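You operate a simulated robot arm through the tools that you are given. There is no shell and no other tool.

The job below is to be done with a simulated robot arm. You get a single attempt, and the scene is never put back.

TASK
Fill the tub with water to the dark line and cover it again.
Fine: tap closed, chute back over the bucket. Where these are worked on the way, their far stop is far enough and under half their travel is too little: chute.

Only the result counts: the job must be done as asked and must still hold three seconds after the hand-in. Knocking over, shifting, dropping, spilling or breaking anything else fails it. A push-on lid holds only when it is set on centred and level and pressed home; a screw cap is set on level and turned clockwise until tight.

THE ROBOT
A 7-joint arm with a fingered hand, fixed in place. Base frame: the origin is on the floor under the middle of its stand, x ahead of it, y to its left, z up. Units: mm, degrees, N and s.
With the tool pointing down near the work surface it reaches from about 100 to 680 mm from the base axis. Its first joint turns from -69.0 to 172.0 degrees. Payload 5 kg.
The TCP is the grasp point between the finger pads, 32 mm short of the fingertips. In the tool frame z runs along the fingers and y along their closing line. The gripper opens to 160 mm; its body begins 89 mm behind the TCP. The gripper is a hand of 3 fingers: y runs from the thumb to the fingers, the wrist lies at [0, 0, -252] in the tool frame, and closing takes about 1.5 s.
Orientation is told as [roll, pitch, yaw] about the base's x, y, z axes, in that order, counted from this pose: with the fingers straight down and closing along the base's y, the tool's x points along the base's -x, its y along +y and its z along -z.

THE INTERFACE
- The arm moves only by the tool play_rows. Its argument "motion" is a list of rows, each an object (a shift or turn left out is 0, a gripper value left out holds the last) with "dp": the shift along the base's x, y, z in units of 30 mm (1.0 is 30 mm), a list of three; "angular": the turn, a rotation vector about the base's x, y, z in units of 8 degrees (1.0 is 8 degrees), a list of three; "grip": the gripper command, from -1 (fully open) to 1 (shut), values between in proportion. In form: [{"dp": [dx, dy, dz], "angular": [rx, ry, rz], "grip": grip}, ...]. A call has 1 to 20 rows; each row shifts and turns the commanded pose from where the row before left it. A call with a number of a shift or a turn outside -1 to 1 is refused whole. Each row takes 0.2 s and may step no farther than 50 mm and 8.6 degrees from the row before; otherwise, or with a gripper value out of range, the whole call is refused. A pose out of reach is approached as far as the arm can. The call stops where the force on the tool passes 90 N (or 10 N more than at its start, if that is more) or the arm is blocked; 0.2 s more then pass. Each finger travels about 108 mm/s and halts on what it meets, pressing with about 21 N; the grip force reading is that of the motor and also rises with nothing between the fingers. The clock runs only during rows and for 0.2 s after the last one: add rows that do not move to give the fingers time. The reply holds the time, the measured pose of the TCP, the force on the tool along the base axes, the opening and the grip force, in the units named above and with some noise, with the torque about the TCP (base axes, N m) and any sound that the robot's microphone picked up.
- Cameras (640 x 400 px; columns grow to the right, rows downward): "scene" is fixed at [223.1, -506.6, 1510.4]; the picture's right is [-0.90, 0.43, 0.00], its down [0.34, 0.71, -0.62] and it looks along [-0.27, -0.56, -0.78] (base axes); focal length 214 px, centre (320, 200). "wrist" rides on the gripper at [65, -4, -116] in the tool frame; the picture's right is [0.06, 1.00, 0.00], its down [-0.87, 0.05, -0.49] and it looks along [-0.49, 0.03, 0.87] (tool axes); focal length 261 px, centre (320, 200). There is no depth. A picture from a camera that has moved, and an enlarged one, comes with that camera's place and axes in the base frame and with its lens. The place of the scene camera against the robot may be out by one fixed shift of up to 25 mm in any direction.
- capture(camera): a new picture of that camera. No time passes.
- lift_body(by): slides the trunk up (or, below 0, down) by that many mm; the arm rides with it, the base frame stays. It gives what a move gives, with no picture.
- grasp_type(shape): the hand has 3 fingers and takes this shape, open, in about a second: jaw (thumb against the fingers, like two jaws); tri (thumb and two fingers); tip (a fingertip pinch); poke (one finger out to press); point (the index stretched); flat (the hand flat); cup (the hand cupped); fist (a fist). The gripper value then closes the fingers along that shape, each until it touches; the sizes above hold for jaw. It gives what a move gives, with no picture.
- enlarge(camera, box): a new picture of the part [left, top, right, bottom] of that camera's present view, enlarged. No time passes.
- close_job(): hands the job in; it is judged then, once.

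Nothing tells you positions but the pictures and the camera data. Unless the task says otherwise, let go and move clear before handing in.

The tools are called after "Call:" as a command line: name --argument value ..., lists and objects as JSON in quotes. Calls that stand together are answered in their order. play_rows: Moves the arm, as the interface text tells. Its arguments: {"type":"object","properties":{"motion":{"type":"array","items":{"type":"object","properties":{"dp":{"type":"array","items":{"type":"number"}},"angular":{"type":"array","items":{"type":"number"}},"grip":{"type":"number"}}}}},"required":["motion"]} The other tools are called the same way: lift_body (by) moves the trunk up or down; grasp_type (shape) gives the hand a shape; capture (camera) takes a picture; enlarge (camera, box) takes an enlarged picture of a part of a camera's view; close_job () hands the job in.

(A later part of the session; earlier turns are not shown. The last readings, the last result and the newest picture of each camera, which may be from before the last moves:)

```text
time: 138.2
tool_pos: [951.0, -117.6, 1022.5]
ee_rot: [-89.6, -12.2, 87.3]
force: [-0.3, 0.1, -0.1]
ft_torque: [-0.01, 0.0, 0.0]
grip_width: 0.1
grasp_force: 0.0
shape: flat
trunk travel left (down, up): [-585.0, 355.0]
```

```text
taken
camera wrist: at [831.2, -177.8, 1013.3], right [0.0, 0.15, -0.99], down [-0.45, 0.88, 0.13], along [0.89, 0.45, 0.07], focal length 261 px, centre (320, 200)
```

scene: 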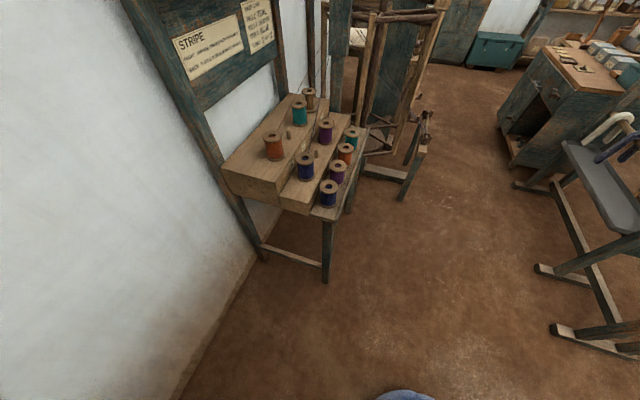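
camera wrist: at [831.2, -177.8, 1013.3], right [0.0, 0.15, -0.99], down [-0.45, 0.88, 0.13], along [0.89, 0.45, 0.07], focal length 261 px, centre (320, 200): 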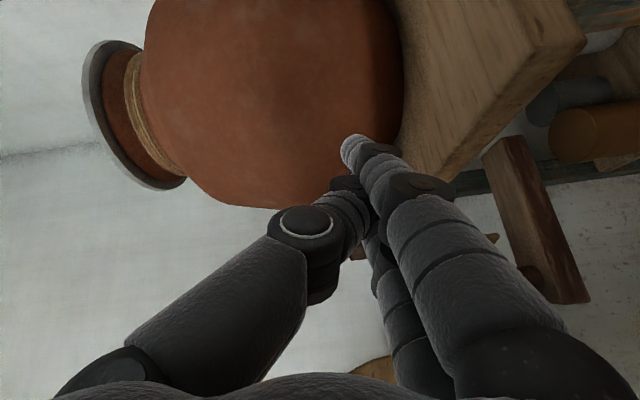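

Call:
play_rows --motion '[{"dp": [0, 0.45, 0]}, {"dp": [-0.49, 0.46, 0]}, {"dp": [0, 0, 0]}]'

Call:
capture --camera "wrist"

```text
time: 139.0
tool_pos: [935.1, -88.9, 1021.1]
ee_rot: [-89.4, -12.2, 87.2]
force: [0.5, 0.2, -0.6]
ft_torque: [-0.01, 0.0, -0.02]
grip_width: 0.0
grasp_force: 0.1
shape: flat
trunk travel left (down, up): [-585.0, 355.0]
```

```text
taken
camera wrist: at [815.0, -149.5, 1013.2], right [0.0, 0.15, -0.99], down [-0.45, 0.88, 0.13], along [0.89, 0.45, 0.07], focal length 261 px, centre (320, 200)
```

wrist: 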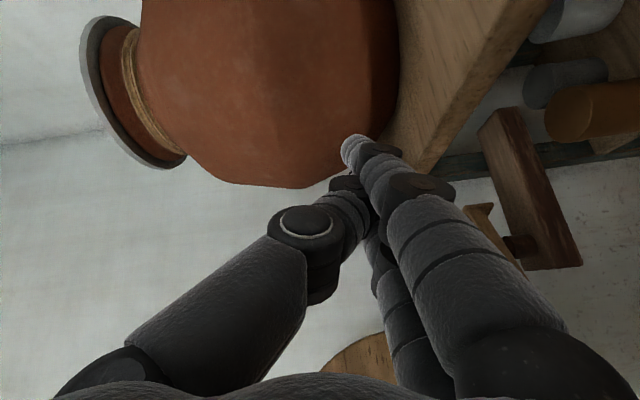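

Call:
play_rows --motion '[{"dp": [-0.9, 0, 0]}, {"dp": [0, -0.6, 0]}, {"dp": [0, -0.6, 0]}, {"dp": [0.7, 0, 0]}, {"dp": [0.7, 0, 0]}, {"dp": [0.5, 0, 0]}, {"dp": [0, 0, 0]}]'

Call:
play_rows --motion '[{"dp": [0, 0.4, 0]}, {"dp": [0, 0.4, 0]}, {"dp": [0, 0, 0]}]'

```text
time: 140.6
tool_pos: [965.8, -128.1, 1022.7]
ee_rot: [-89.5, -12.3, 87.4]
force: [0.8, 0.4, 0.2]
ft_torque: [-0.02, 0.01, 0.03]
grip_width: 0.0
grasp_force: 0.1
shape: flat
trunk travel left (down, up): [-585.0, 355.0]
```

```text
time: 141.4
tool_pos: [967.0, -104.0, 1022.8]
ee_rot: [-89.5, -12.2, 87.3]
force: [-0.3, 0.0, -0.7]
ft_torque: [0.03, -0.01, 0.0]
grip_width: 0.1
grasp_force: 0.0
shape: flat
trunk travel left (down, up): [-585.0, 355.0]
```

Call:
play_rows --motion '[{"dp": [0, 0.3, 0]}, {"dp": [0, 0.3, 0]}, {"dp": [0, 0, 0]}]'

```text
time: 142.2
tool_pos: [964.3, -85.0, 1020.1]
ee_rot: [-89.5, -12.1, 87.3]
force: [-0.6, -1.2, 0.8]
ft_torque: [-0.01, 0.0, 0.01]
grip_width: 0.1
grasp_force: 0.0
shape: flat
trunk travel left (down, up): [-585.0, 355.0]
```

Call:
enlarge --camera "wrist" --box '[280, 100, 520, 250]'

```text
2.67 times, centred on (400, 175) of wrist
camera zoom: at [845.9, -145.6, 1013.1], right [0.0, 0.15, -0.99], down [-0.45, 0.88, 0.13], along [0.89, 0.45, 0.07], focal length 695 px, centre (107, 267)
```

zoom: 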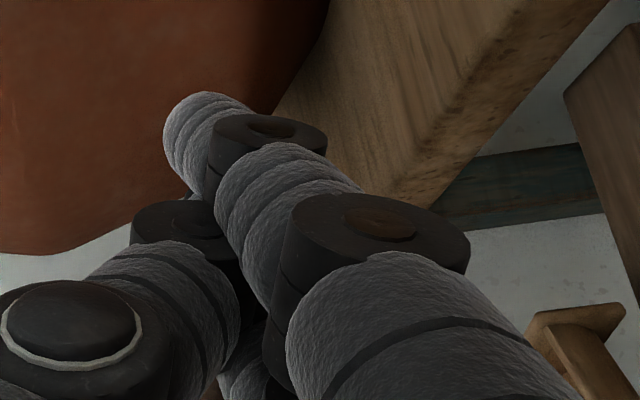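

Call:
play_rows --motion '[{"dp": [-0.1, 0.3, 0]}, {"dp": [-0.1, 0.3, 0]}, {"dp": [0, 0, 0]}]'

Call:
capture --camera "wrist"

```text
time: 143.0
tool_pos: [959.5, -66.4, 1021.5]
ee_rot: [-89.6, -12.3, 87.2]
force: [-1.9, 0.4, 0.5]
ft_torque: [-0.03, 0.04, -0.02]
grip_width: 0.0
grasp_force: 0.1
shape: flat
trunk travel left (down, up): [-585.0, 355.0]
```

```text
taken
camera wrist: at [840.6, -126.9, 1013.5], right [0.0, 0.15, -0.99], down [-0.45, 0.88, 0.13], along [0.89, 0.45, 0.07], focal length 261 px, centre (320, 200)
```

wrist: 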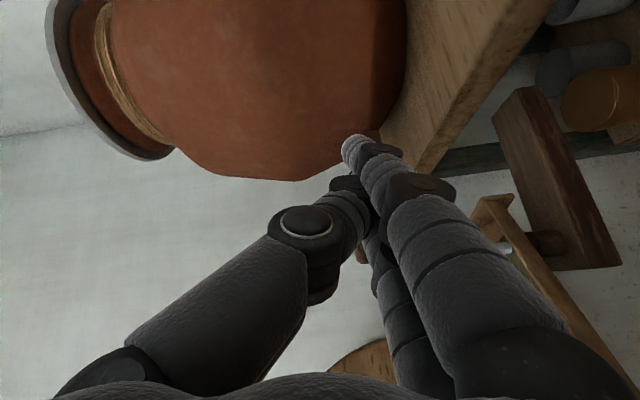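

Call:
enlarge --camera "wrist" --box '[340, 110, 580, 260]'

```text
2.67 times, centred on (460, 185) of wrist
camera zoom: at [840.6, -126.9, 1013.5], right [0.0, 0.15, -0.99], down [-0.45, 0.88, 0.13], along [0.89, 0.45, 0.07], focal length 695 px, centre (-53, 240)
```

zoom: 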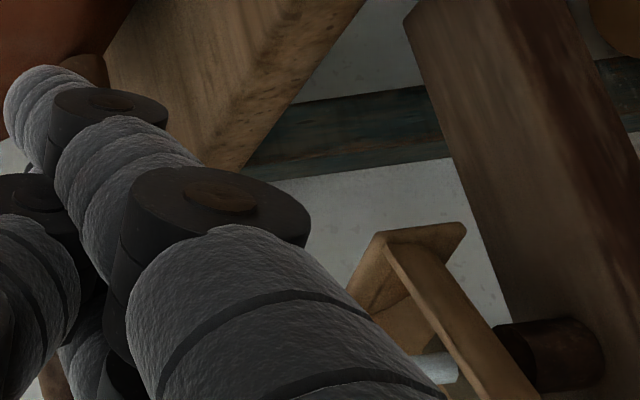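

The lever seems to have turned about 25° and something bright shows in the chute, so water has probably started. I will pull straight back and look into the tub to judge the rate.

Call:
play_rows --motion '[{"dp": [-1, 0, 0]}, {"dp": [-1, 0, 0]}, {"dp": [-1, 0, 0.1], "angular": [0, 0.6, 0]}, {"dp": [-1, 0, 0.1], "angular": [0, 0.6, 0]}, {"dp": [-1, 0, 0.1], "angular": [0, 0.6, 0]}, {"dp": [-1, 0, 0.1], "angular": [0, 0.6, 0]}]'

Call:
capture --camera "wrist"

```text
time: 144.4
tool_pos: [825.0, -96.4, 1022.4]
ee_rot: [-70.0, -10.5, 83.3]
force: [-0.6, 0.0, 3.6]
ft_torque: [0.06, 0.32, 0.04]
grip_width: 0.0
grasp_force: 0.0
shape: flat
out of reach, approached as far as the arm can: row 4, 5
trunk travel left (down, up): [-585.0, 355.0]
```

```text
taken
camera wrist: at [708.1, -156.3, 1053.0], right [-0.33, 0.15, -0.93], down [-0.38, 0.88, 0.27], along [0.87, 0.44, -0.23], focal length 261 px, centre (320, 200)
```

wrist: 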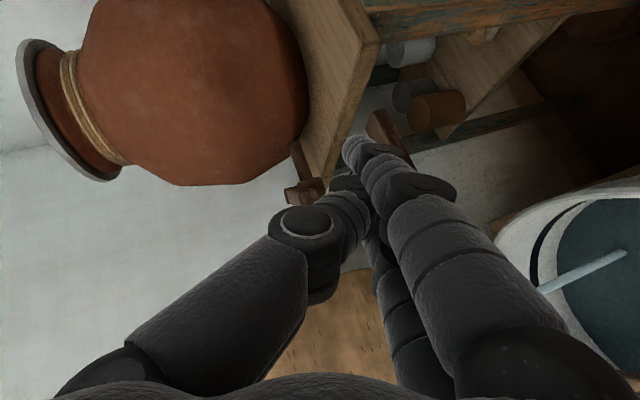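

Call:
enlarge --camera "wrist" --box '[480, 180, 640, 280]'

Call:
enlarge --camera "wrist" --box '[260, 110, 420, 210]'

```text
4.00 times, centred on (560, 230) of wrist
camera zoom: at [708.1, -156.3, 1053.0], right [-0.33, 0.15, -0.93], down [-0.38, 0.88, 0.27], along [0.87, 0.44, -0.23], focal length 1043 px, centre (-640, 80)
```

zoom: 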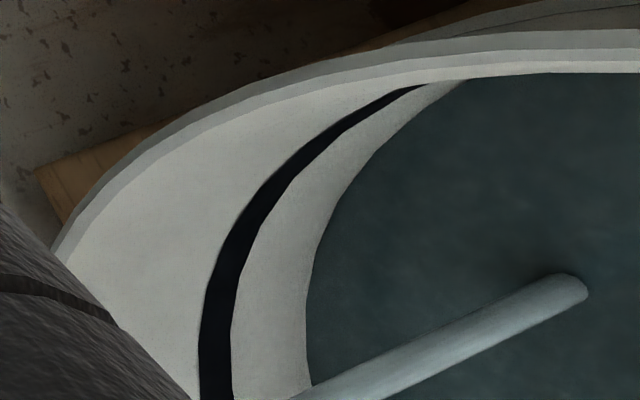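

```text
4.00 times, centred on (340, 160) of wrist
camera zoom: at [708.1, -156.3, 1053.0], right [-0.33, 0.15, -0.93], down [-0.38, 0.88, 0.27], along [0.87, 0.44, -0.23], focal length 1043 px, centre (240, 360)
```

zoom: 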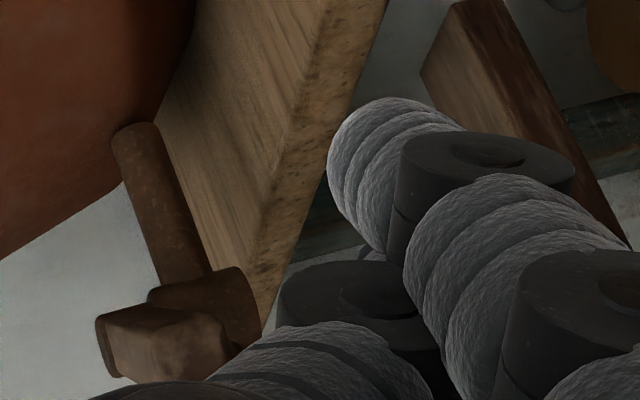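

Call:
play_rows --motion '[{"dp": [0, 0, 0]}, {"dp": [0, 0, 0]}, {"dp": [0, 0, 0]}, {"dp": [0, 0, 0]}]'

Call:
enlarge --camera "wrist" --box '[480, 180, 640, 280]'

```text
time: 145.4
tool_pos: [824.8, -95.5, 1020.4]
ee_rot: [-69.9, -10.5, 83.5]
force: [0.7, -0.2, -0.4]
ft_torque: [0.01, -0.01, 0.01]
grip_width: 0.0
grasp_force: 0.0
shape: flat
trunk travel left (down, up): [-585.0, 355.0]
```

```text
4.00 times, centred on (560, 230) of wrist
camera zoom: at [708.9, -156.1, 1051.6], right [-0.33, 0.15, -0.93], down [-0.38, 0.88, 0.28], along [0.86, 0.45, -0.23], focal length 1043 px, centre (-640, 80)
```

zoom: 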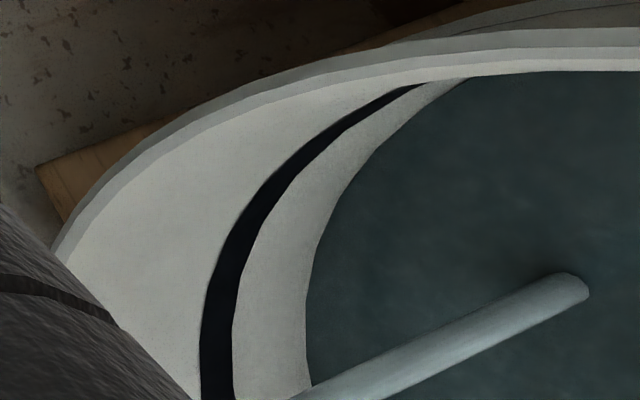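

Call:
play_rows --motion '[{"dp": [0, 0, 0]}, {"dp": [0, 0, 0]}, {"dp": [0, 0, 0]}, {"dp": [0, 0, 0]}, {"dp": [0, 0, 0]}, {"dp": [0, 0, 0]}, {"dp": [0, 0, 0]}, {"dp": [0, 0, 0]}, {"dp": [0, 0, 0]}, {"dp": [0, 0, 0]}, {"dp": [0, 0, 0]}, {"dp": [0, 0, 0]}, {"dp": [0, 0, 0]}, {"dp": [0, 0, 0]}, {"dp": [0, 0, 0]}, {"dp": [0, 0, 0]}, {"dp": [0, 0, 0]}, {"dp": [0, 0, 0]}, {"dp": [0, 0, 0]}, {"dp": [0, 0, 0]}]'

Call:
enlarge --camera "wrist" --box '[480, 180, 640, 280]'

```text
time: 149.6
tool_pos: [825.3, -96.0, 1020.0]
ee_rot: [-70.0, -10.6, 83.2]
force: [-0.5, 0.0, -1.2]
ft_torque: [-0.01, 0.0, 0.0]
grip_width: 0.0
grasp_force: 0.1
shape: flat
trunk travel left (down, up): [-585.0, 355.0]
```

```text
4.00 times, centred on (560, 230) of wrist
camera zoom: at [708.9, -156.0, 1051.6], right [-0.33, 0.15, -0.93], down [-0.38, 0.88, 0.28], along [0.86, 0.45, -0.23], focal length 1043 px, centre (-640, 80)
```

zoom: 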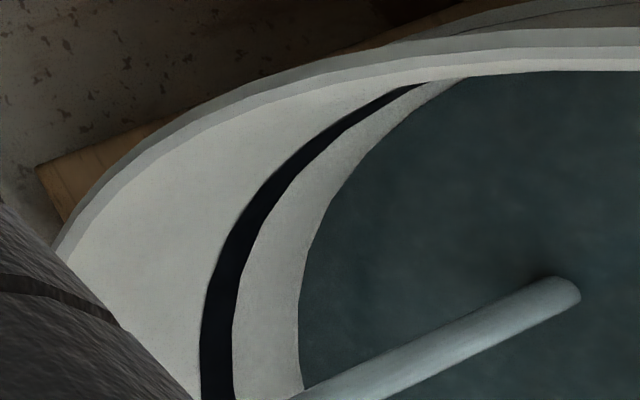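

The tub's level is rising slowly (about a seventh of the remaining gap per 4 s), so this partial opening is easy to control. I will wait here and keep watching the water edge against the dark band.

Call:
play_rows --motion '[{"dp": [0, 0, 0]}, {"dp": [0, 0, 0]}, {"dp": [0, 0, 0]}, {"dp": [0, 0, 0]}, {"dp": [0, 0, 0]}, {"dp": [0, 0, 0]}, {"dp": [0, 0, 0]}, {"dp": [0, 0, 0]}, {"dp": [0, 0, 0]}, {"dp": [0, 0, 0]}, {"dp": [0, 0, 0]}, {"dp": [0, 0, 0]}, {"dp": [0, 0, 0]}, {"dp": [0, 0, 0]}, {"dp": [0, 0, 0]}, {"dp": [0, 0, 0]}, {"dp": [0, 0, 0]}, {"dp": [0, 0, 0]}, {"dp": [0, 0, 0]}, {"dp": [0, 0, 0]}]'

Call:
play_rows --motion '[{"dp": [0, 0, 0]}, {"dp": [0, 0, 0]}, {"dp": [0, 0, 0]}, {"dp": [0, 0, 0]}, {"dp": [0, 0, 0]}, {"dp": [0, 0, 0]}, {"dp": [0, 0, 0]}, {"dp": [0, 0, 0]}, {"dp": [0, 0, 0]}, {"dp": [0, 0, 0]}, {"dp": [0, 0, 0]}, {"dp": [0, 0, 0]}, {"dp": [0, 0, 0]}, {"dp": [0, 0, 0]}, {"dp": [0, 0, 0]}, {"dp": [0, 0, 0]}, {"dp": [0, 0, 0]}, {"dp": [0, 0, 0]}, {"dp": [0, 0, 0]}, {"dp": [0, 0, 0]}]'

Call:
enlarge --camera "wrist" --box '[480, 180, 640, 280]'

Call:
capture --camera "wrist"

```text
time: 153.8
tool_pos: [824.1, -95.4, 1020.0]
ee_rot: [-70.0, -10.6, 83.4]
force: [0.1, 0.8, -0.8]
ft_torque: [0.03, -0.01, -0.03]
grip_width: 0.0
grasp_force: 0.0
shape: flat
trunk travel left (down, up): [-585.0, 355.0]
```

```text
time: 158.0
tool_pos: [825.1, -96.4, 1019.9]
ee_rot: [-70.0, -10.7, 83.5]
force: [-1.1, 0.0, -0.9]
ft_torque: [0.03, 0.04, 0.02]
grip_width: 0.2
grasp_force: 0.1
shape: flat
trunk travel left (down, up): [-585.0, 355.0]
```

```text
4.00 times, centred on (560, 230) of wrist
camera zoom: at [708.9, -156.0, 1051.6], right [-0.33, 0.15, -0.93], down [-0.38, 0.88, 0.28], along [0.86, 0.45, -0.23], focal length 1043 px, centre (-640, 80)
```

zoom: 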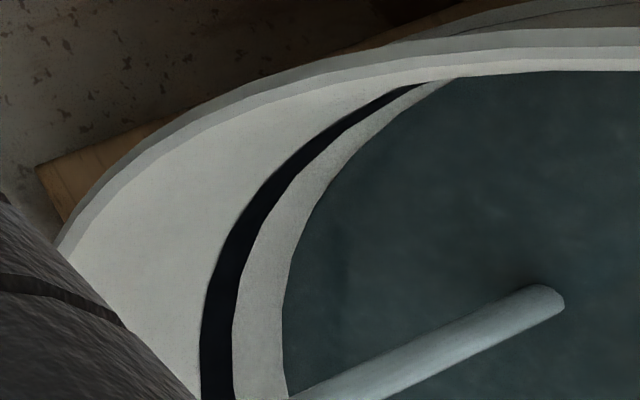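

```text
taken
camera wrist: at [708.9, -156.0, 1051.6], right [-0.33, 0.15, -0.93], down [-0.38, 0.88, 0.28], along [0.86, 0.45, -0.23], focal length 261 px, centre (320, 200)
```

wrist: 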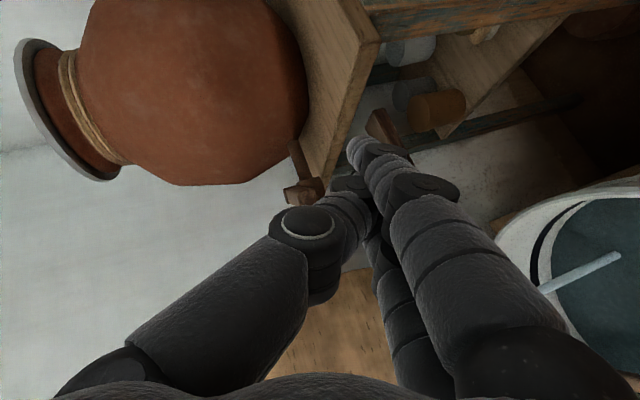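

Call:
play_rows --motion '[{"dp": [0, 0, 0]}, {"dp": [0, 0, 0]}, {"dp": [0, 0, 0]}, {"dp": [0, 0, 0]}, {"dp": [0, 0, 0]}, {"dp": [0, 0, 0]}, {"dp": [0, 0, 0]}, {"dp": [0, 0, 0]}, {"dp": [0, 0, 0]}, {"dp": [0, 0, 0]}, {"dp": [0, 0, 0]}, {"dp": [0, 0, 0]}, {"dp": [0, 0, 0]}, {"dp": [0, 0, 0]}, {"dp": [0, 0, 0]}, {"dp": [0, 0, 0]}, {"dp": [0, 0, 0]}, {"dp": [0, 0, 0]}, {"dp": [0, 0, 0]}, {"dp": [0, 0, 0]}]'

Call:
play_rows --motion '[{"dp": [0, 0, 0]}, {"dp": [0, 0, 0]}, {"dp": [0, 0, 0]}, {"dp": [0, 0, 0]}, {"dp": [0, 0, 0]}, {"dp": [0, 0, 0]}, {"dp": [0, 0, 0]}, {"dp": [0, 0, 0]}, {"dp": [0, 0, 0]}, {"dp": [0, 0, 0]}, {"dp": [0, 0, 0]}, {"dp": [0, 0, 0]}, {"dp": [0, 0, 0]}, {"dp": [0, 0, 0]}, {"dp": [0, 0, 0]}, {"dp": [0, 0, 0]}, {"dp": [0, 0, 0]}, {"dp": [0, 0, 0]}, {"dp": [0, 0, 0]}, {"dp": [0, 0, 0]}]'

Call:
enlarge --camera "wrist" --box '[480, 180, 640, 280]'

```text
time: 162.2
tool_pos: [825.4, -96.2, 1020.9]
ee_rot: [-70.0, -10.6, 83.4]
force: [-0.2, -0.2, -0.7]
ft_torque: [0.04, 0.03, -0.01]
grip_width: 0.2
grasp_force: 0.1
shape: flat
trunk travel left (down, up): [-585.0, 355.0]
```

```text
time: 166.4
tool_pos: [824.0, -96.0, 1019.7]
ee_rot: [-70.0, -10.6, 83.4]
force: [0.1, -0.6, -0.4]
ft_torque: [0.0, 0.0, 0.01]
grip_width: 0.2
grasp_force: 0.1
shape: flat
trunk travel left (down, up): [-585.0, 355.0]
```

```text
4.00 times, centred on (560, 230) of wrist
camera zoom: at [708.9, -156.0, 1051.6], right [-0.33, 0.15, -0.93], down [-0.38, 0.88, 0.28], along [0.86, 0.45, -0.23], focal length 1043 px, centre (-640, 80)
```

zoom: 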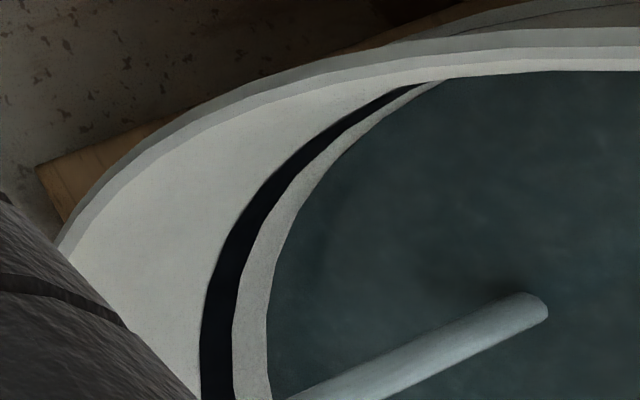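

Call:
play_rows --motion '[{"dp": [0, 0, 0]}, {"dp": [0, 0, 0]}, {"dp": [0, 0, 0]}, {"dp": [0, 0, 0]}, {"dp": [0, 0, 0]}, {"dp": [0, 0, 0]}, {"dp": [0, 0, 0]}, {"dp": [0, 0, 0]}, {"dp": [0, 0, 0]}, {"dp": [0, 0, 0]}, {"dp": [0, 0, 0]}, {"dp": [0, 0, 0]}, {"dp": [0, 0, 0]}, {"dp": [0, 0, 0]}, {"dp": [0, 0, 0]}, {"dp": [0, 0, 0]}, {"dp": [0, 0, 0]}, {"dp": [0, 0, 0]}, {"dp": [0, 0, 0]}, {"dp": [0, 0, 0]}]'

Call:
play_rows --motion '[{"dp": [0, 0, 0]}, {"dp": [0, 0, 0]}, {"dp": [0, 0, 0]}, {"dp": [0, 0, 0]}, {"dp": [0, 0, 0]}, {"dp": [0, 0, 0]}, {"dp": [0, 0, 0]}, {"dp": [0, 0, 0]}, {"dp": [0, 0, 0]}, {"dp": [0, 0, 0]}, {"dp": [0, 0, 0]}, {"dp": [0, 0, 0]}, {"dp": [0, 0, 0]}, {"dp": [0, 0, 0]}, {"dp": [0, 0, 0]}, {"dp": [0, 0, 0]}, {"dp": [0, 0, 0]}, {"dp": [0, 0, 0]}, {"dp": [0, 0, 0]}, {"dp": [0, 0, 0]}]'

Call:
enlarge --camera "wrist" --box '[480, 180, 640, 280]'

```text
time: 170.6
tool_pos: [824.8, -96.4, 1020.3]
ee_rot: [-70.0, -10.6, 83.4]
force: [0.1, 0.3, 1.0]
ft_torque: [0.0, 0.0, -0.02]
grip_width: 0.0
grasp_force: 0.0
shape: flat
trunk travel left (down, up): [-585.0, 355.0]
```

```text
time: 174.8
tool_pos: [825.0, -96.0, 1020.4]
ee_rot: [-70.0, -10.7, 83.4]
force: [-0.3, -0.2, -0.9]
ft_torque: [0.03, 0.01, 0.03]
grip_width: 0.0
grasp_force: 0.0
shape: flat
trunk travel left (down, up): [-585.0, 355.0]
```

```text
4.00 times, centred on (560, 230) of wrist
camera zoom: at [708.9, -156.0, 1051.6], right [-0.33, 0.15, -0.93], down [-0.38, 0.88, 0.28], along [0.86, 0.45, -0.23], focal length 1043 px, centre (-640, 80)
```

zoom: 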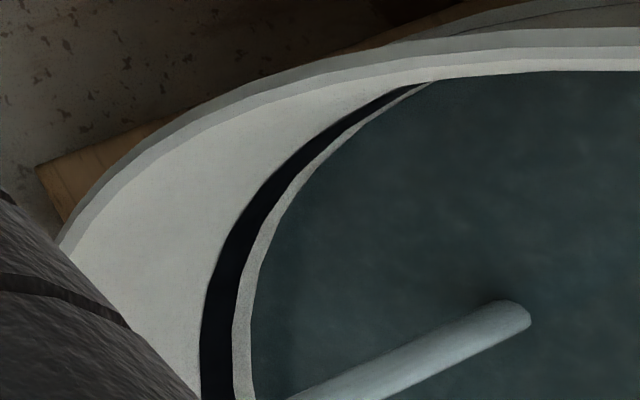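

Call:
play_rows --motion '[{"dp": [0, 0, 0]}, {"dp": [0, 0, 0]}, {"dp": [0, 0, 0]}, {"dp": [0, 0, 0]}, {"dp": [0, 0, 0]}, {"dp": [0, 0, 0]}, {"dp": [0, 0, 0]}, {"dp": [0, 0, 0]}, {"dp": [0, 0, 0]}, {"dp": [0, 0, 0]}, {"dp": [0, 0, 0]}, {"dp": [0, 0, 0]}, {"dp": [0, 0, 0]}, {"dp": [0, 0, 0]}, {"dp": [0, 0, 0]}, {"dp": [0, 0, 0]}, {"dp": [0, 0, 0]}, {"dp": [0, 0, 0]}, {"dp": [0, 0, 0]}, {"dp": [0, 0, 0]}]'

Call:
play_rows --motion '[{"dp": [0, 0, 0]}, {"dp": [0, 0, 0]}, {"dp": [0, 0, 0]}, {"dp": [0, 0, 0]}, {"dp": [0, 0, 0]}, {"dp": [0, 0, 0]}, {"dp": [0, 0, 0]}, {"dp": [0, 0, 0]}, {"dp": [0, 0, 0]}, {"dp": [0, 0, 0]}, {"dp": [0, 0, 0]}, {"dp": [0, 0, 0]}, {"dp": [0, 0, 0]}, {"dp": [0, 0, 0]}, {"dp": [0, 0, 0]}, {"dp": [0, 0, 0]}, {"dp": [0, 0, 0]}, {"dp": [0, 0, 0]}, {"dp": [0, 0, 0]}, {"dp": [0, 0, 0]}]'

Call:
enlarge --camera "wrist" --box '[480, 180, 640, 280]'

```text
time: 179.0
tool_pos: [824.6, -95.9, 1020.0]
ee_rot: [-70.1, -10.6, 83.4]
force: [0.0, 0.2, -0.3]
ft_torque: [0.01, 0.01, 0.02]
grip_width: 0.0
grasp_force: 0.0
shape: flat
trunk travel left (down, up): [-585.0, 355.0]
```

```text
time: 183.2
tool_pos: [824.6, -97.1, 1021.0]
ee_rot: [-70.0, -10.6, 83.3]
force: [-0.2, 0.2, 0.1]
ft_torque: [-0.01, 0.01, -0.01]
grip_width: 0.0
grasp_force: 0.1
shape: flat
trunk travel left (down, up): [-585.0, 355.0]
```

```text
4.00 times, centred on (560, 230) of wrist
camera zoom: at [708.9, -156.0, 1051.6], right [-0.33, 0.15, -0.93], down [-0.38, 0.88, 0.28], along [0.86, 0.45, -0.23], focal length 1043 px, centre (-640, 80)
```

zoom: 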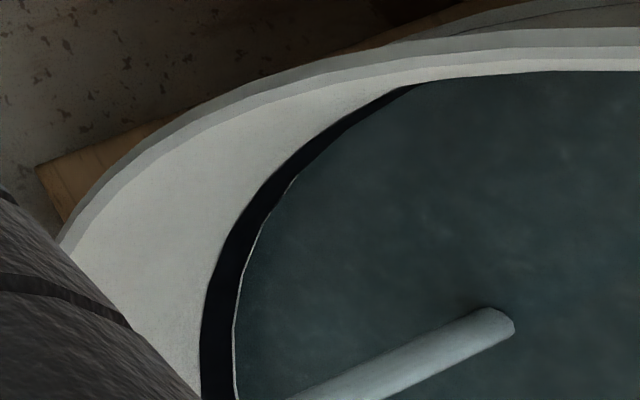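

The water edge has just reached the lower border of the dark band; time to close the tap by pushing the lever back from its other side.

Call:
play_rows --motion '[{"dp": [0, 1, 0], "angular": [0, -0.62, 0]}, {"dp": [0, 1, 0], "angular": [0, -0.62, 0]}, {"dp": [0, 1, 0], "angular": [0, -0.62, 0]}, {"dp": [0, 1, 0], "angular": [0, -0.62, 0]}, {"dp": [0.95, 0.1, 0]}, {"dp": [0.95, 0, 0]}, {"dp": [0.95, 0, 0]}, {"dp": [0.95, 0, 0]}]'

Call:
capture --camera "wrist"

```text
time: 185.0
tool_pos: [940.8, 30.4, 1019.9]
ee_rot: [-90.1, -12.2, 87.4]
force: [0.1, -0.4, -0.4]
ft_torque: [0.0, -0.01, 0.02]
grip_width: 0.3
grasp_force: 0.2
shape: flat
trunk travel left (down, up): [-585.0, 355.0]
```

```text
taken
camera wrist: at [821.4, -30.3, 1010.1], right [0.01, 0.15, -0.99], down [-0.45, 0.88, 0.13], along [0.89, 0.45, 0.08], focal length 261 px, centre (320, 200)
```

wrist: 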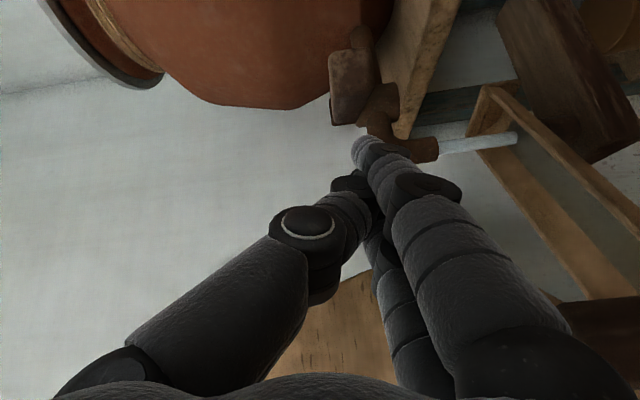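

Call:
play_rows --motion '[{"dp": [0, -0.5, 0]}, {"dp": [0, -0.5, 0]}, {"dp": [0, -0.45, 0]}, {"dp": [0, -0.4, 0]}]'

Call:
capture --camera "wrist"

```text
time: 186.0
tool_pos: [939.8, -25.1, 1021.6]
ee_rot: [-90.2, -12.1, 87.5]
force: [-1.0, 1.0, 0.2]
ft_torque: [0.0, 0.02, 0.03]
grip_width: 0.0
grasp_force: 0.0
shape: flat
trunk travel left (down, up): [-585.0, 355.0]
```

```text
taken
camera wrist: at [820.4, -86.7, 1010.9], right [0.01, 0.15, -0.99], down [-0.45, 0.88, 0.13], along [0.89, 0.45, 0.08], focal length 261 px, centre (320, 200)
```

wrist: 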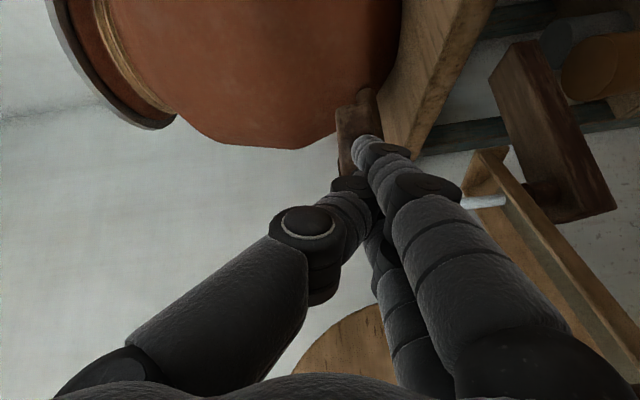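

Call:
play_rows --motion '[{"dp": [0.1, -0.4, 0]}, {"dp": [0.1, -0.35, 0]}, {"dp": [0, 0, 0]}]'

Call:
capture --camera "wrist"

```text
time: 186.8
tool_pos: [946.4, -48.1, 1020.2]
ee_rot: [-90.1, -12.2, 87.6]
force: [-7.1, 4.3, -1.2]
ft_torque: [0.19, 0.28, 0.18]
grip_width: 0.1
grasp_force: 0.1
shape: flat
trunk travel left (down, up): [-585.0, 355.0]
```

```text
taken
camera wrist: at [827.0, -108.2, 1011.5], right [0.01, 0.15, -0.99], down [-0.45, 0.88, 0.13], along [0.89, 0.45, 0.08], focal length 261 px, centre (320, 200)
```

wrist: 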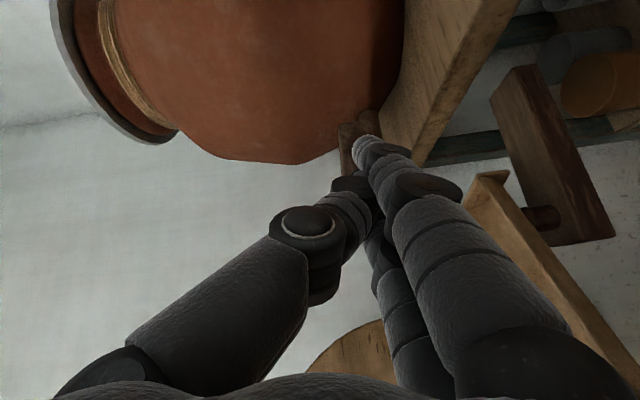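

Call:
play_rows --motion '[{"dp": [0, -0.15, 0]}, {"dp": [0, -0.1, 0]}]'

Call:
enlarge --camera "wrist" --box '[300, 80, 620, 280]'

```text
time: 187.4
tool_pos: [946.3, -58.5, 1020.4]
ee_rot: [-90.3, -12.2, 87.4]
force: [-1.3, -0.5, -0.1]
ft_torque: [0.02, 0.05, -0.01]
grip_width: 0.2
grasp_force: 0.1
shape: flat
trunk travel left (down, up): [-585.0, 355.0]
```

```text
2.00 times, centred on (460, 180) of wrist
camera zoom: at [826.5, -117.8, 1011.4], right [0.01, 0.15, -0.99], down [-0.45, 0.88, 0.13], along [0.89, 0.45, 0.08], focal length 521 px, centre (40, 240)
```

zoom: 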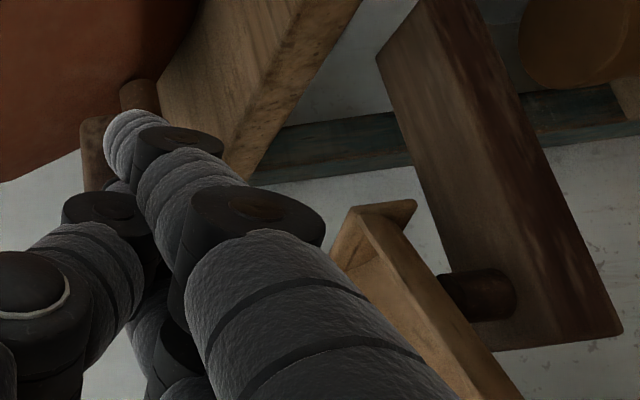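

Call:
play_rows --motion '[{"dp": [-0.9, 0.2, 0]}, {"dp": [-0.9, 0.2, 0]}, {"dp": [-0.9, 0.2, 0]}, {"dp": [-0.9, 0.2, 0]}]'

Call:
capture --camera "wrist"

Call:
enlarge --camera "wrist" --box '[300, 60, 540, 210]'

```text
time: 188.4
tool_pos: [837.9, -35.6, 1018.1]
ee_rot: [-90.2, -12.2, 87.4]
force: [-1.0, -0.4, -0.1]
ft_torque: [-0.03, 0.02, 0.01]
grip_width: 0.0
grasp_force: 0.0
shape: flat
trunk travel left (down, up): [-585.0, 355.0]
```

```text
taken
camera wrist: at [718.1, -94.7, 1009.7], right [0.01, 0.15, -0.99], down [-0.45, 0.88, 0.13], along [0.89, 0.45, 0.08], focal length 261 px, centre (320, 200)
```

wrist: 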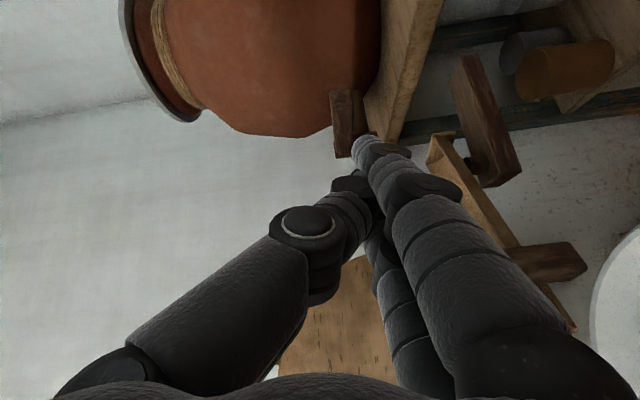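

```text
2.67 times, centred on (420, 135) of wrist
camera zoom: at [718.1, -94.7, 1009.7], right [0.01, 0.15, -0.99], down [-0.45, 0.88, 0.13], along [0.89, 0.45, 0.08], focal length 695 px, centre (53, 373)
```

zoom: 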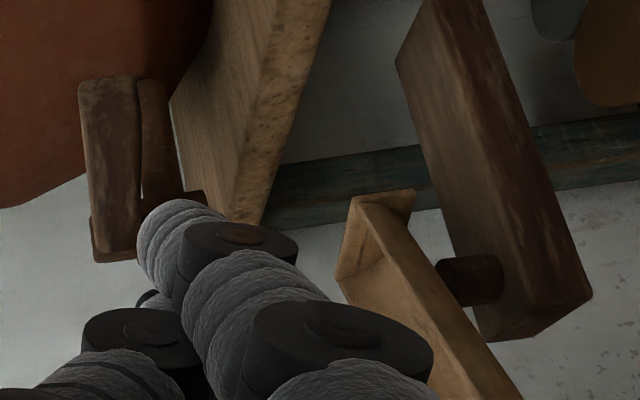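

The lever is back at its closed position and no stream shows. I will return to the earlier viewing pose to check the water level against the band and that the flow has stopped.

Call:
play_rows --motion '[{"dp": [-0.1, -0.5, 0], "angular": [0, 0.6, 0]}, {"dp": [-0.1, -0.5, 0], "angular": [0, 0.6, 0]}, {"dp": [-0.1, -0.5, 0], "angular": [0, 0.6, 0]}, {"dp": [-0.1, -0.5, 0], "angular": [0, 0.6, 0]}, {"dp": [0, 0, 0]}]'

Call:
capture --camera "wrist"

Call:
enlarge --camera "wrist" --box '[480, 180, 640, 280]'

```text
time: 189.8
tool_pos: [834.1, -92.3, 1067.4]
ee_rot: [-74.0, -11.1, 84.2]
force: [-1.0, 0.9, -0.8]
ft_torque: [0.0, 0.01, 0.02]
grip_width: 0.0
grasp_force: 0.2
shape: flat
trunk travel left (down, up): [-585.0, 355.0]
stopped in row 5: the arm was blocked; the commanded pose is now the measured one
```

```text
taken
camera wrist: at [716.6, -151.9, 1090.3], right [-0.26, 0.15, -0.95], down [-0.4, 0.88, 0.25], along [0.88, 0.45, -0.17], focal length 261 px, centre (320, 200)
```

wrist: 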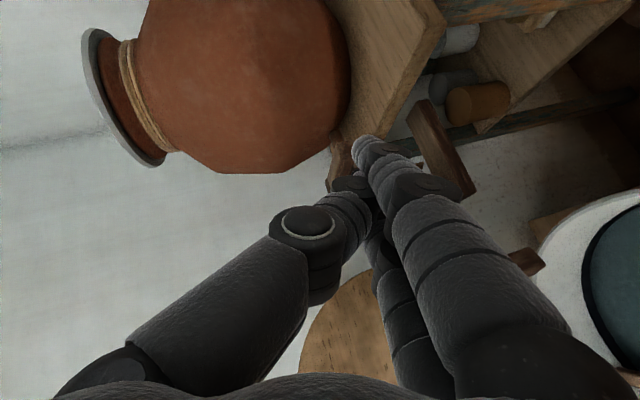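

```text
4.00 times, centred on (560, 230) of wrist
camera zoom: at [716.6, -151.9, 1090.3], right [-0.26, 0.15, -0.95], down [-0.4, 0.88, 0.25], along [0.88, 0.45, -0.17], focal length 1043 px, centre (-640, 80)
```

zoom: 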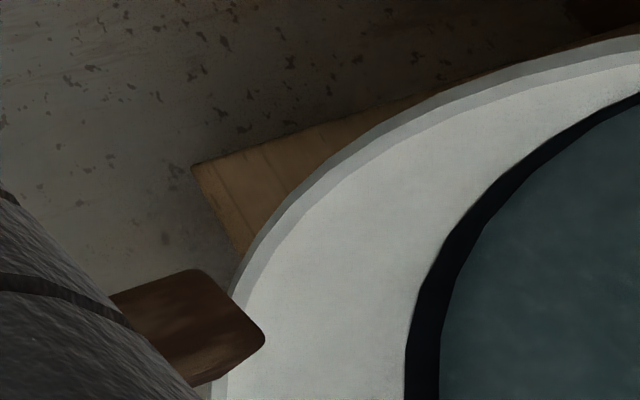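

Call:
enlarge --camera "wrist" --box '[570, 200, 634, 240]'

Call:
enlarge --camera "wrist" --box '[568, 250, 640, 295]'

```text
10.00 times, centred on (602, 220) of wrist
camera zoom: at [716.6, -151.9, 1090.3], right [-0.26, 0.15, -0.95], down [-0.4, 0.88, 0.25], along [0.88, 0.45, -0.17], focal length 2606 px, centre (-2500, 0)
```

zoom: 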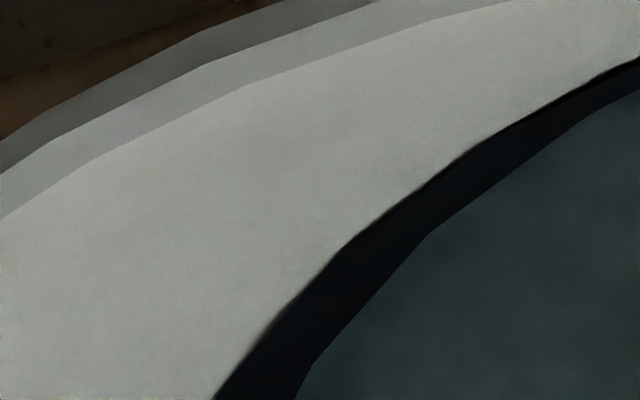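

```text
8.89 times, centred on (604, 272) of wrist
camera zoom: at [716.6, -151.9, 1090.3], right [-0.26, 0.15, -0.95], down [-0.4, 0.88, 0.25], along [0.88, 0.45, -0.17], focal length 2317 px, centre (-2204, -444)
```

zoom: 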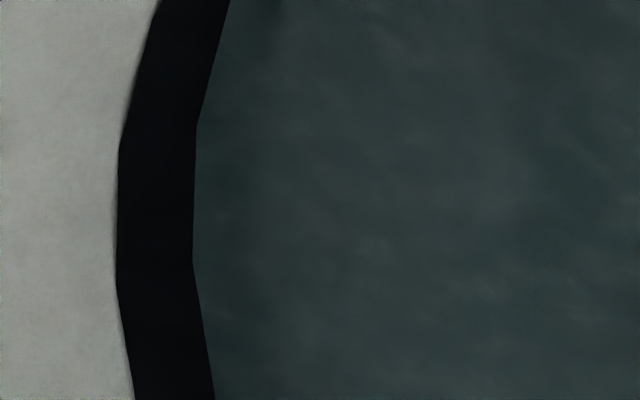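

Call:
play_rows --motion '[{"dp": [0.38, -0.28, -0.375], "angular": [0, -0.5, 0]}, {"dp": [0.38, -0.28, -0.375], "angular": [0, -0.5, 0]}, {"dp": [0.38, -0.28, -0.375], "angular": [0, -0.5, 0]}, {"dp": [0.38, -0.28, -0.375], "angular": [0, -0.5, 0]}, {"dp": [0, 0, 0]}]'

Call:
capture --camera "wrist"

```text
time: 191.2
tool_pos: [812.7, -122.0, 824.5]
ee_rot: [-75.5, -11.3, 84.5]
force: [0.0, 0.2, -0.3]
ft_torque: [0.0, 0.06, -0.03]
grip_width: 0.1
grasp_force: 0.1
shape: flat
trunk travel left (down, up): [-585.0, 355.0]
stopped in row 5: the arm was blocked; the commanded pose is now the measured one
```

```text
taken
camera wrist: at [693.9, -181.6, 843.2], right [-0.24, 0.15, -0.96], down [-0.41, 0.88, 0.24], along [0.88, 0.45, -0.15], focal length 261 px, centre (320, 200)
```

wrist: 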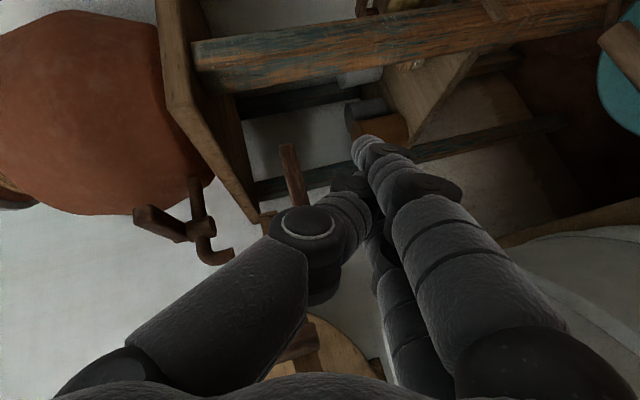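

Call:
play_rows --motion '[{"angular": [0.9, 0, -0.23]}, {"angular": [0.9, 0, -0.23]}, {"dp": [0, 0, 0]}]'

Call:
play_rows --motion '[{"dp": [0, 0, 0.6]}, {"dp": [0, 0, 0.6]}, {"dp": [0, 0, 0]}]'

```text
time: 192.0
tool_pos: [812.7, -122.8, 824.6]
ee_rot: [-73.6, -25.7, 80.1]
force: [-0.1, 0.2, 0.2]
ft_torque: [0.02, 0.02, -0.01]
grip_width: 0.0
grasp_force: 0.0
shape: flat
trunk travel left (down, up): [-585.0, 355.0]
```

```text
time: 192.8
tool_pos: [811.4, -123.0, 860.5]
ee_rot: [-73.4, -25.7, 80.1]
force: [0.3, 0.1, -0.1]
ft_torque: [0.0, -0.01, 0.0]
grip_width: 0.0
grasp_force: 0.0
shape: flat
trunk travel left (down, up): [-585.0, 355.0]
```

Call:
play_rows --motion '[{"dp": [0, 0, 0.8]}, {"dp": [0, 0, 0.8]}, {"dp": [0, 0, 0.8]}, {"dp": [0, 0, 0]}]'

Call:
play_rows --motion '[{"dp": [0, 0, 0.8], "angular": [0, -0.4, 0]}, {"dp": [0, 0, 0.8], "angular": [0, -0.4, 0]}, {"dp": [0, 0, 0.8], "angular": [0, -0.4, 0]}, {"dp": [0, 0, 0]}]'

Call:
capture --camera "wrist"

```text
time: 193.8
tool_pos: [813.1, -124.8, 931.1]
ee_rot: [-73.5, -25.5, 80.0]
force: [0.4, -0.1, 0.1]
ft_torque: [0.01, -0.01, -0.02]
grip_width: 0.0
grasp_force: 0.0
shape: flat
trunk travel left (down, up): [-585.0, 355.0]
```

```text
time: 194.8
tool_pos: [811.4, -125.3, 1003.1]
ee_rot: [-84.1, -26.9, 84.7]
force: [0.2, 0.3, 0.2]
ft_torque: [0.04, -0.01, 0.0]
grip_width: 0.2
grasp_force: 0.1
shape: flat
trunk travel left (down, up): [-585.0, 355.0]
```

```text
taken
camera wrist: at [690.4, -179.3, 989.3], right [-0.07, 0.4, -0.91], down [-0.42, 0.82, 0.39], along [0.9, 0.41, 0.12], focal length 261 px, centre (320, 200)
```

wrist: 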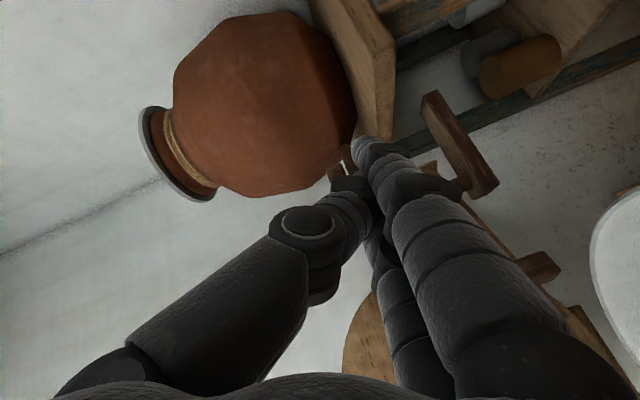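

I will top up a few millimetres toward the middle of the band: hook the lever open again as before, wait a few seconds, and close it.

Call:
play_rows --motion '[{"dp": [0.85, -0.1, 0.2]}, {"dp": [0.85, -0.1, 0.2]}, {"dp": [0.85, -0.06, 0.2]}, {"dp": [0, 0, 0]}]'

Call:
play_rows --motion '[{"dp": [0.85, 0, 0]}, {"dp": [0.85, 0, 0]}, {"dp": [0.85, 0, 0]}, {"dp": [0, 0, 0]}]'

Call:
capture --camera "wrist"

```text
time: 195.8
tool_pos: [889.0, -132.0, 1023.1]
ee_rot: [-84.1, -27.0, 84.7]
force: [0.1, 1.0, 0.3]
ft_torque: [-0.02, 0.02, -0.01]
grip_width: 0.0
grasp_force: 0.0
shape: flat
trunk travel left (down, up): [-585.0, 355.0]
```

```text
time: 196.8
tool_pos: [967.1, -131.9, 1021.1]
ee_rot: [-84.2, -27.0, 84.8]
force: [-0.8, 0.8, 0.3]
ft_torque: [0.03, 0.01, 0.01]
grip_width: 0.2
grasp_force: 0.0
shape: flat
trunk travel left (down, up): [-585.0, 355.0]
```

```text
taken
camera wrist: at [845.8, -187.4, 1007.0], right [-0.07, 0.4, -0.91], down [-0.42, 0.82, 0.39], along [0.9, 0.41, 0.12], focal length 261 px, centre (320, 200)
```

wrist: 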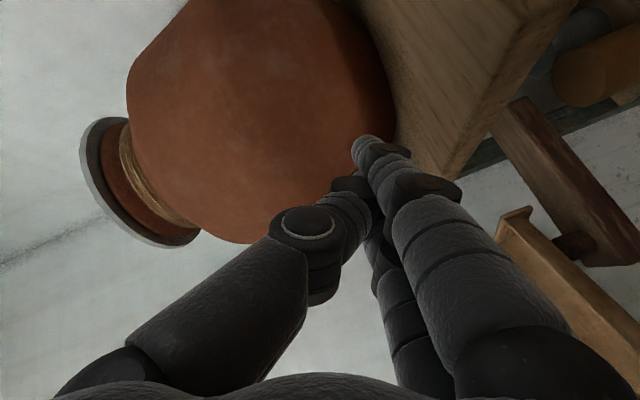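

Call:
play_rows --motion '[{"dp": [0, 0.45, 0]}, {"dp": [0, 0.45, 0]}, {"dp": [-0.03, 0.4, 0]}, {"dp": [-0.1, 0.35, 0]}, {"dp": [-0.1, 0.35, 0]}]'

Call:
capture --camera "wrist"

```text
time: 198.0
tool_pos: [961.2, -70.8, 1021.4]
ee_rot: [-84.1, -26.9, 84.8]
force: [-0.5, -0.2, -0.2]
ft_torque: [-0.02, 0.0, -0.02]
grip_width: 0.0
grasp_force: 0.0
shape: flat
trunk travel left (down, up): [-585.0, 355.0]
```

```text
taken
camera wrist: at [839.6, -125.5, 1006.6], right [-0.07, 0.4, -0.91], down [-0.42, 0.82, 0.39], along [0.9, 0.41, 0.12], focal length 261 px, centre (320, 200)
```

wrist: 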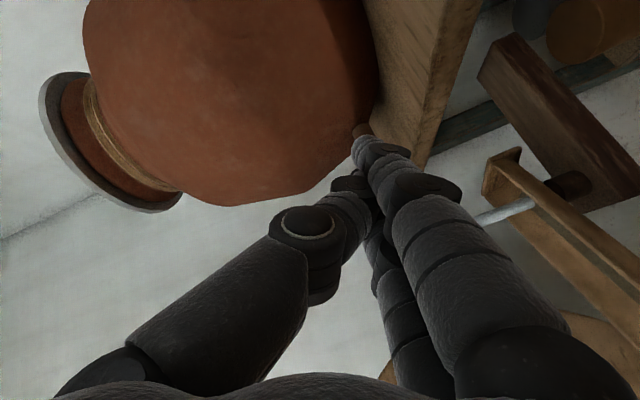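

Call:
play_rows --motion '[{"dp": [-0.95, 0, 0]}, {"dp": [-0.95, 0, 0]}, {"dp": [-0.95, 0, 0]}, {"dp": [0, 0.93, 0]}, {"dp": [0, 0.93, 0]}, {"dp": [0, 0.93, 0]}, {"dp": [0, 0.93, 0]}, {"dp": [0.75, 0, 0]}, {"dp": [0.75, 0, 0]}, {"dp": [0.75, 0, 0]}, {"dp": [0, 0, 0]}, {"dp": [0, 0, 0]}, {"dp": [0, 0, 0]}, {"dp": [0, 0, 0]}, {"dp": [0, 0, 0]}]'

Call:
capture --camera "wrist"

```text
time: 201.2
tool_pos: [942.1, 39.7, 1020.2]
ee_rot: [-84.1, -26.9, 84.8]
force: [0.0, -0.1, -0.9]
ft_torque: [-0.02, -0.01, -0.01]
grip_width: 0.0
grasp_force: 0.1
shape: flat
trunk travel left (down, up): [-585.0, 355.0]
```

```text
taken
camera wrist: at [819.8, -16.0, 1005.7], right [-0.07, 0.4, -0.91], down [-0.42, 0.82, 0.39], along [0.9, 0.41, 0.12], focal length 261 px, centre (320, 200)
```

wrist: 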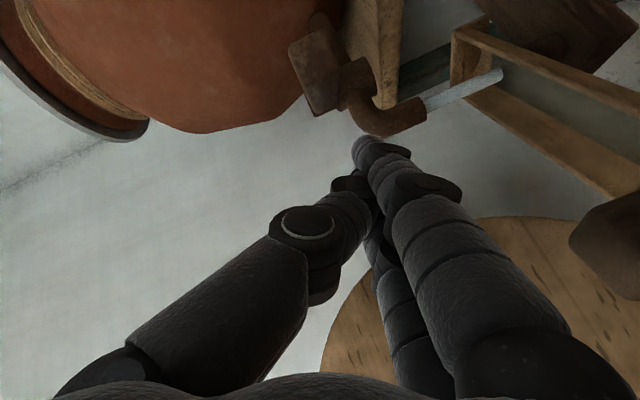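

Call:
play_rows --motion '[{"dp": [0, 0, 0]}, {"dp": [0, 0, 0]}, {"dp": [0, 0, 0]}, {"dp": [0, 0, 0]}, {"dp": [0, 0, 0]}, {"dp": [0, 0, 0]}, {"dp": [0, 0, 0]}, {"dp": [0, 0, 0]}, {"dp": [0, 0, 0]}, {"dp": [0, -0.9, 0]}, {"dp": [0, -0.8, 0]}, {"dp": [0, -0.5, 0]}, {"dp": [0, -0.45, 0]}, {"dp": [0.1, -0.4, 0]}, {"dp": [0.1, -0.35, 0]}]'

Call:
capture --camera "wrist"

```text
time: 204.4
tool_pos: [947.8, -62.5, 1021.3]
ee_rot: [-84.1, -27.0, 84.8]
force: [-1.2, 0.4, -1.0]
ft_torque: [-0.02, 0.02, 0.04]
grip_width: 0.0
grasp_force: 0.0
shape: flat
trunk travel left (down, up): [-585.0, 355.0]
```

```text
taken
camera wrist: at [827.3, -117.9, 1006.8], right [-0.07, 0.4, -0.91], down [-0.42, 0.82, 0.39], along [0.9, 0.41, 0.12], focal length 261 px, centre (320, 200)
```

wrist: 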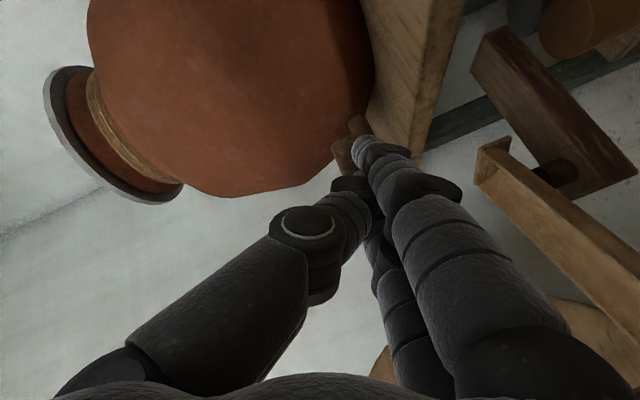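

Call:
play_rows --motion '[{"dp": [0.05, -0.2, 0]}, {"dp": [0, 0, 0]}]'

Call:
play_rows --motion '[{"dp": [0.05, -0.2, 0]}, {"dp": [0, 0, 0]}]'

```text
time: 205.0
tool_pos: [949.6, -68.9, 1021.4]
ee_rot: [-84.1, -27.0, 84.9]
force: [0.0, 1.0, 0.0]
ft_torque: [0.0, -0.01, 0.0]
grip_width: 0.1
grasp_force: 0.0
shape: flat
trunk travel left (down, up): [-585.0, 355.0]
```

```text
time: 205.6
tool_pos: [949.7, -71.3, 1022.7]
ee_rot: [-84.1, -26.9, 84.8]
force: [-4.6, 7.4, 1.5]
ft_torque: [0.2, 0.08, 0.39]
grip_width: 0.1
grasp_force: 0.0
shape: flat
trunk travel left (down, up): [-585.0, 355.0]
```

Call:
play_rows --motion '[{"dp": [-0.9, 0.3, 0]}, {"dp": [-0.9, 0.2, 0]}, {"dp": [-0.9, 0, 0]}, {"dp": [-0.9, 0, 0]}, {"dp": [0, 0, 0]}]'

Call:
play_rows --motion '[{"dp": [-0.2, -0.2, 0.2], "angular": [0, 0.5, 0]}, {"dp": [-0.2, -0.2, 0.2], "angular": [0, 0.5, 0]}, {"dp": [-0.2, -0.2, 0.2], "angular": [0, 0.5, 0]}, {"dp": [0, 0, 0]}]'

Call:
capture --camera "wrist"

```text
time: 206.8
tool_pos: [843.1, -56.4, 1022.1]
ee_rot: [-84.2, -27.0, 84.8]
force: [0.2, -0.1, -0.6]
ft_torque: [0.01, 0.03, 0.0]
grip_width: 0.0
grasp_force: 0.0
shape: flat
trunk travel left (down, up): [-585.0, 355.0]
```

```text
time: 207.8
tool_pos: [827.4, -75.7, 1045.2]
ee_rot: [-71.4, -25.2, 79.3]
force: [-0.5, 0.3, -10.1]
ft_torque: [-0.07, -0.98, 0.0]
grip_width: 0.2
grasp_force: 0.1
shape: flat
trunk travel left (down, up): [-585.0, 355.0]
```

```text
taken
camera wrist: at [706.1, -131.7, 1054.5], right [-0.25, 0.4, -0.88], down [-0.34, 0.82, 0.47], along [0.91, 0.41, -0.07], focal length 261 px, centre (320, 200)
```

wrist: 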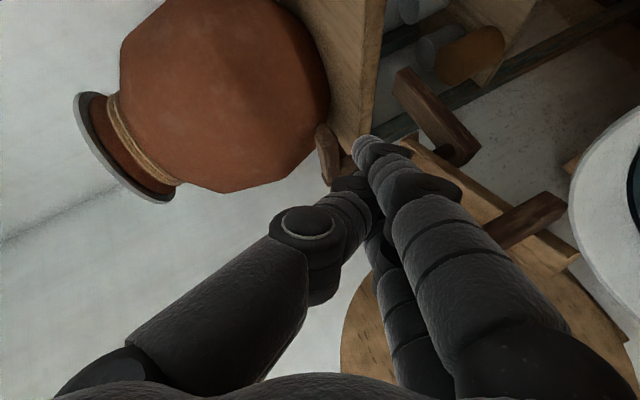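

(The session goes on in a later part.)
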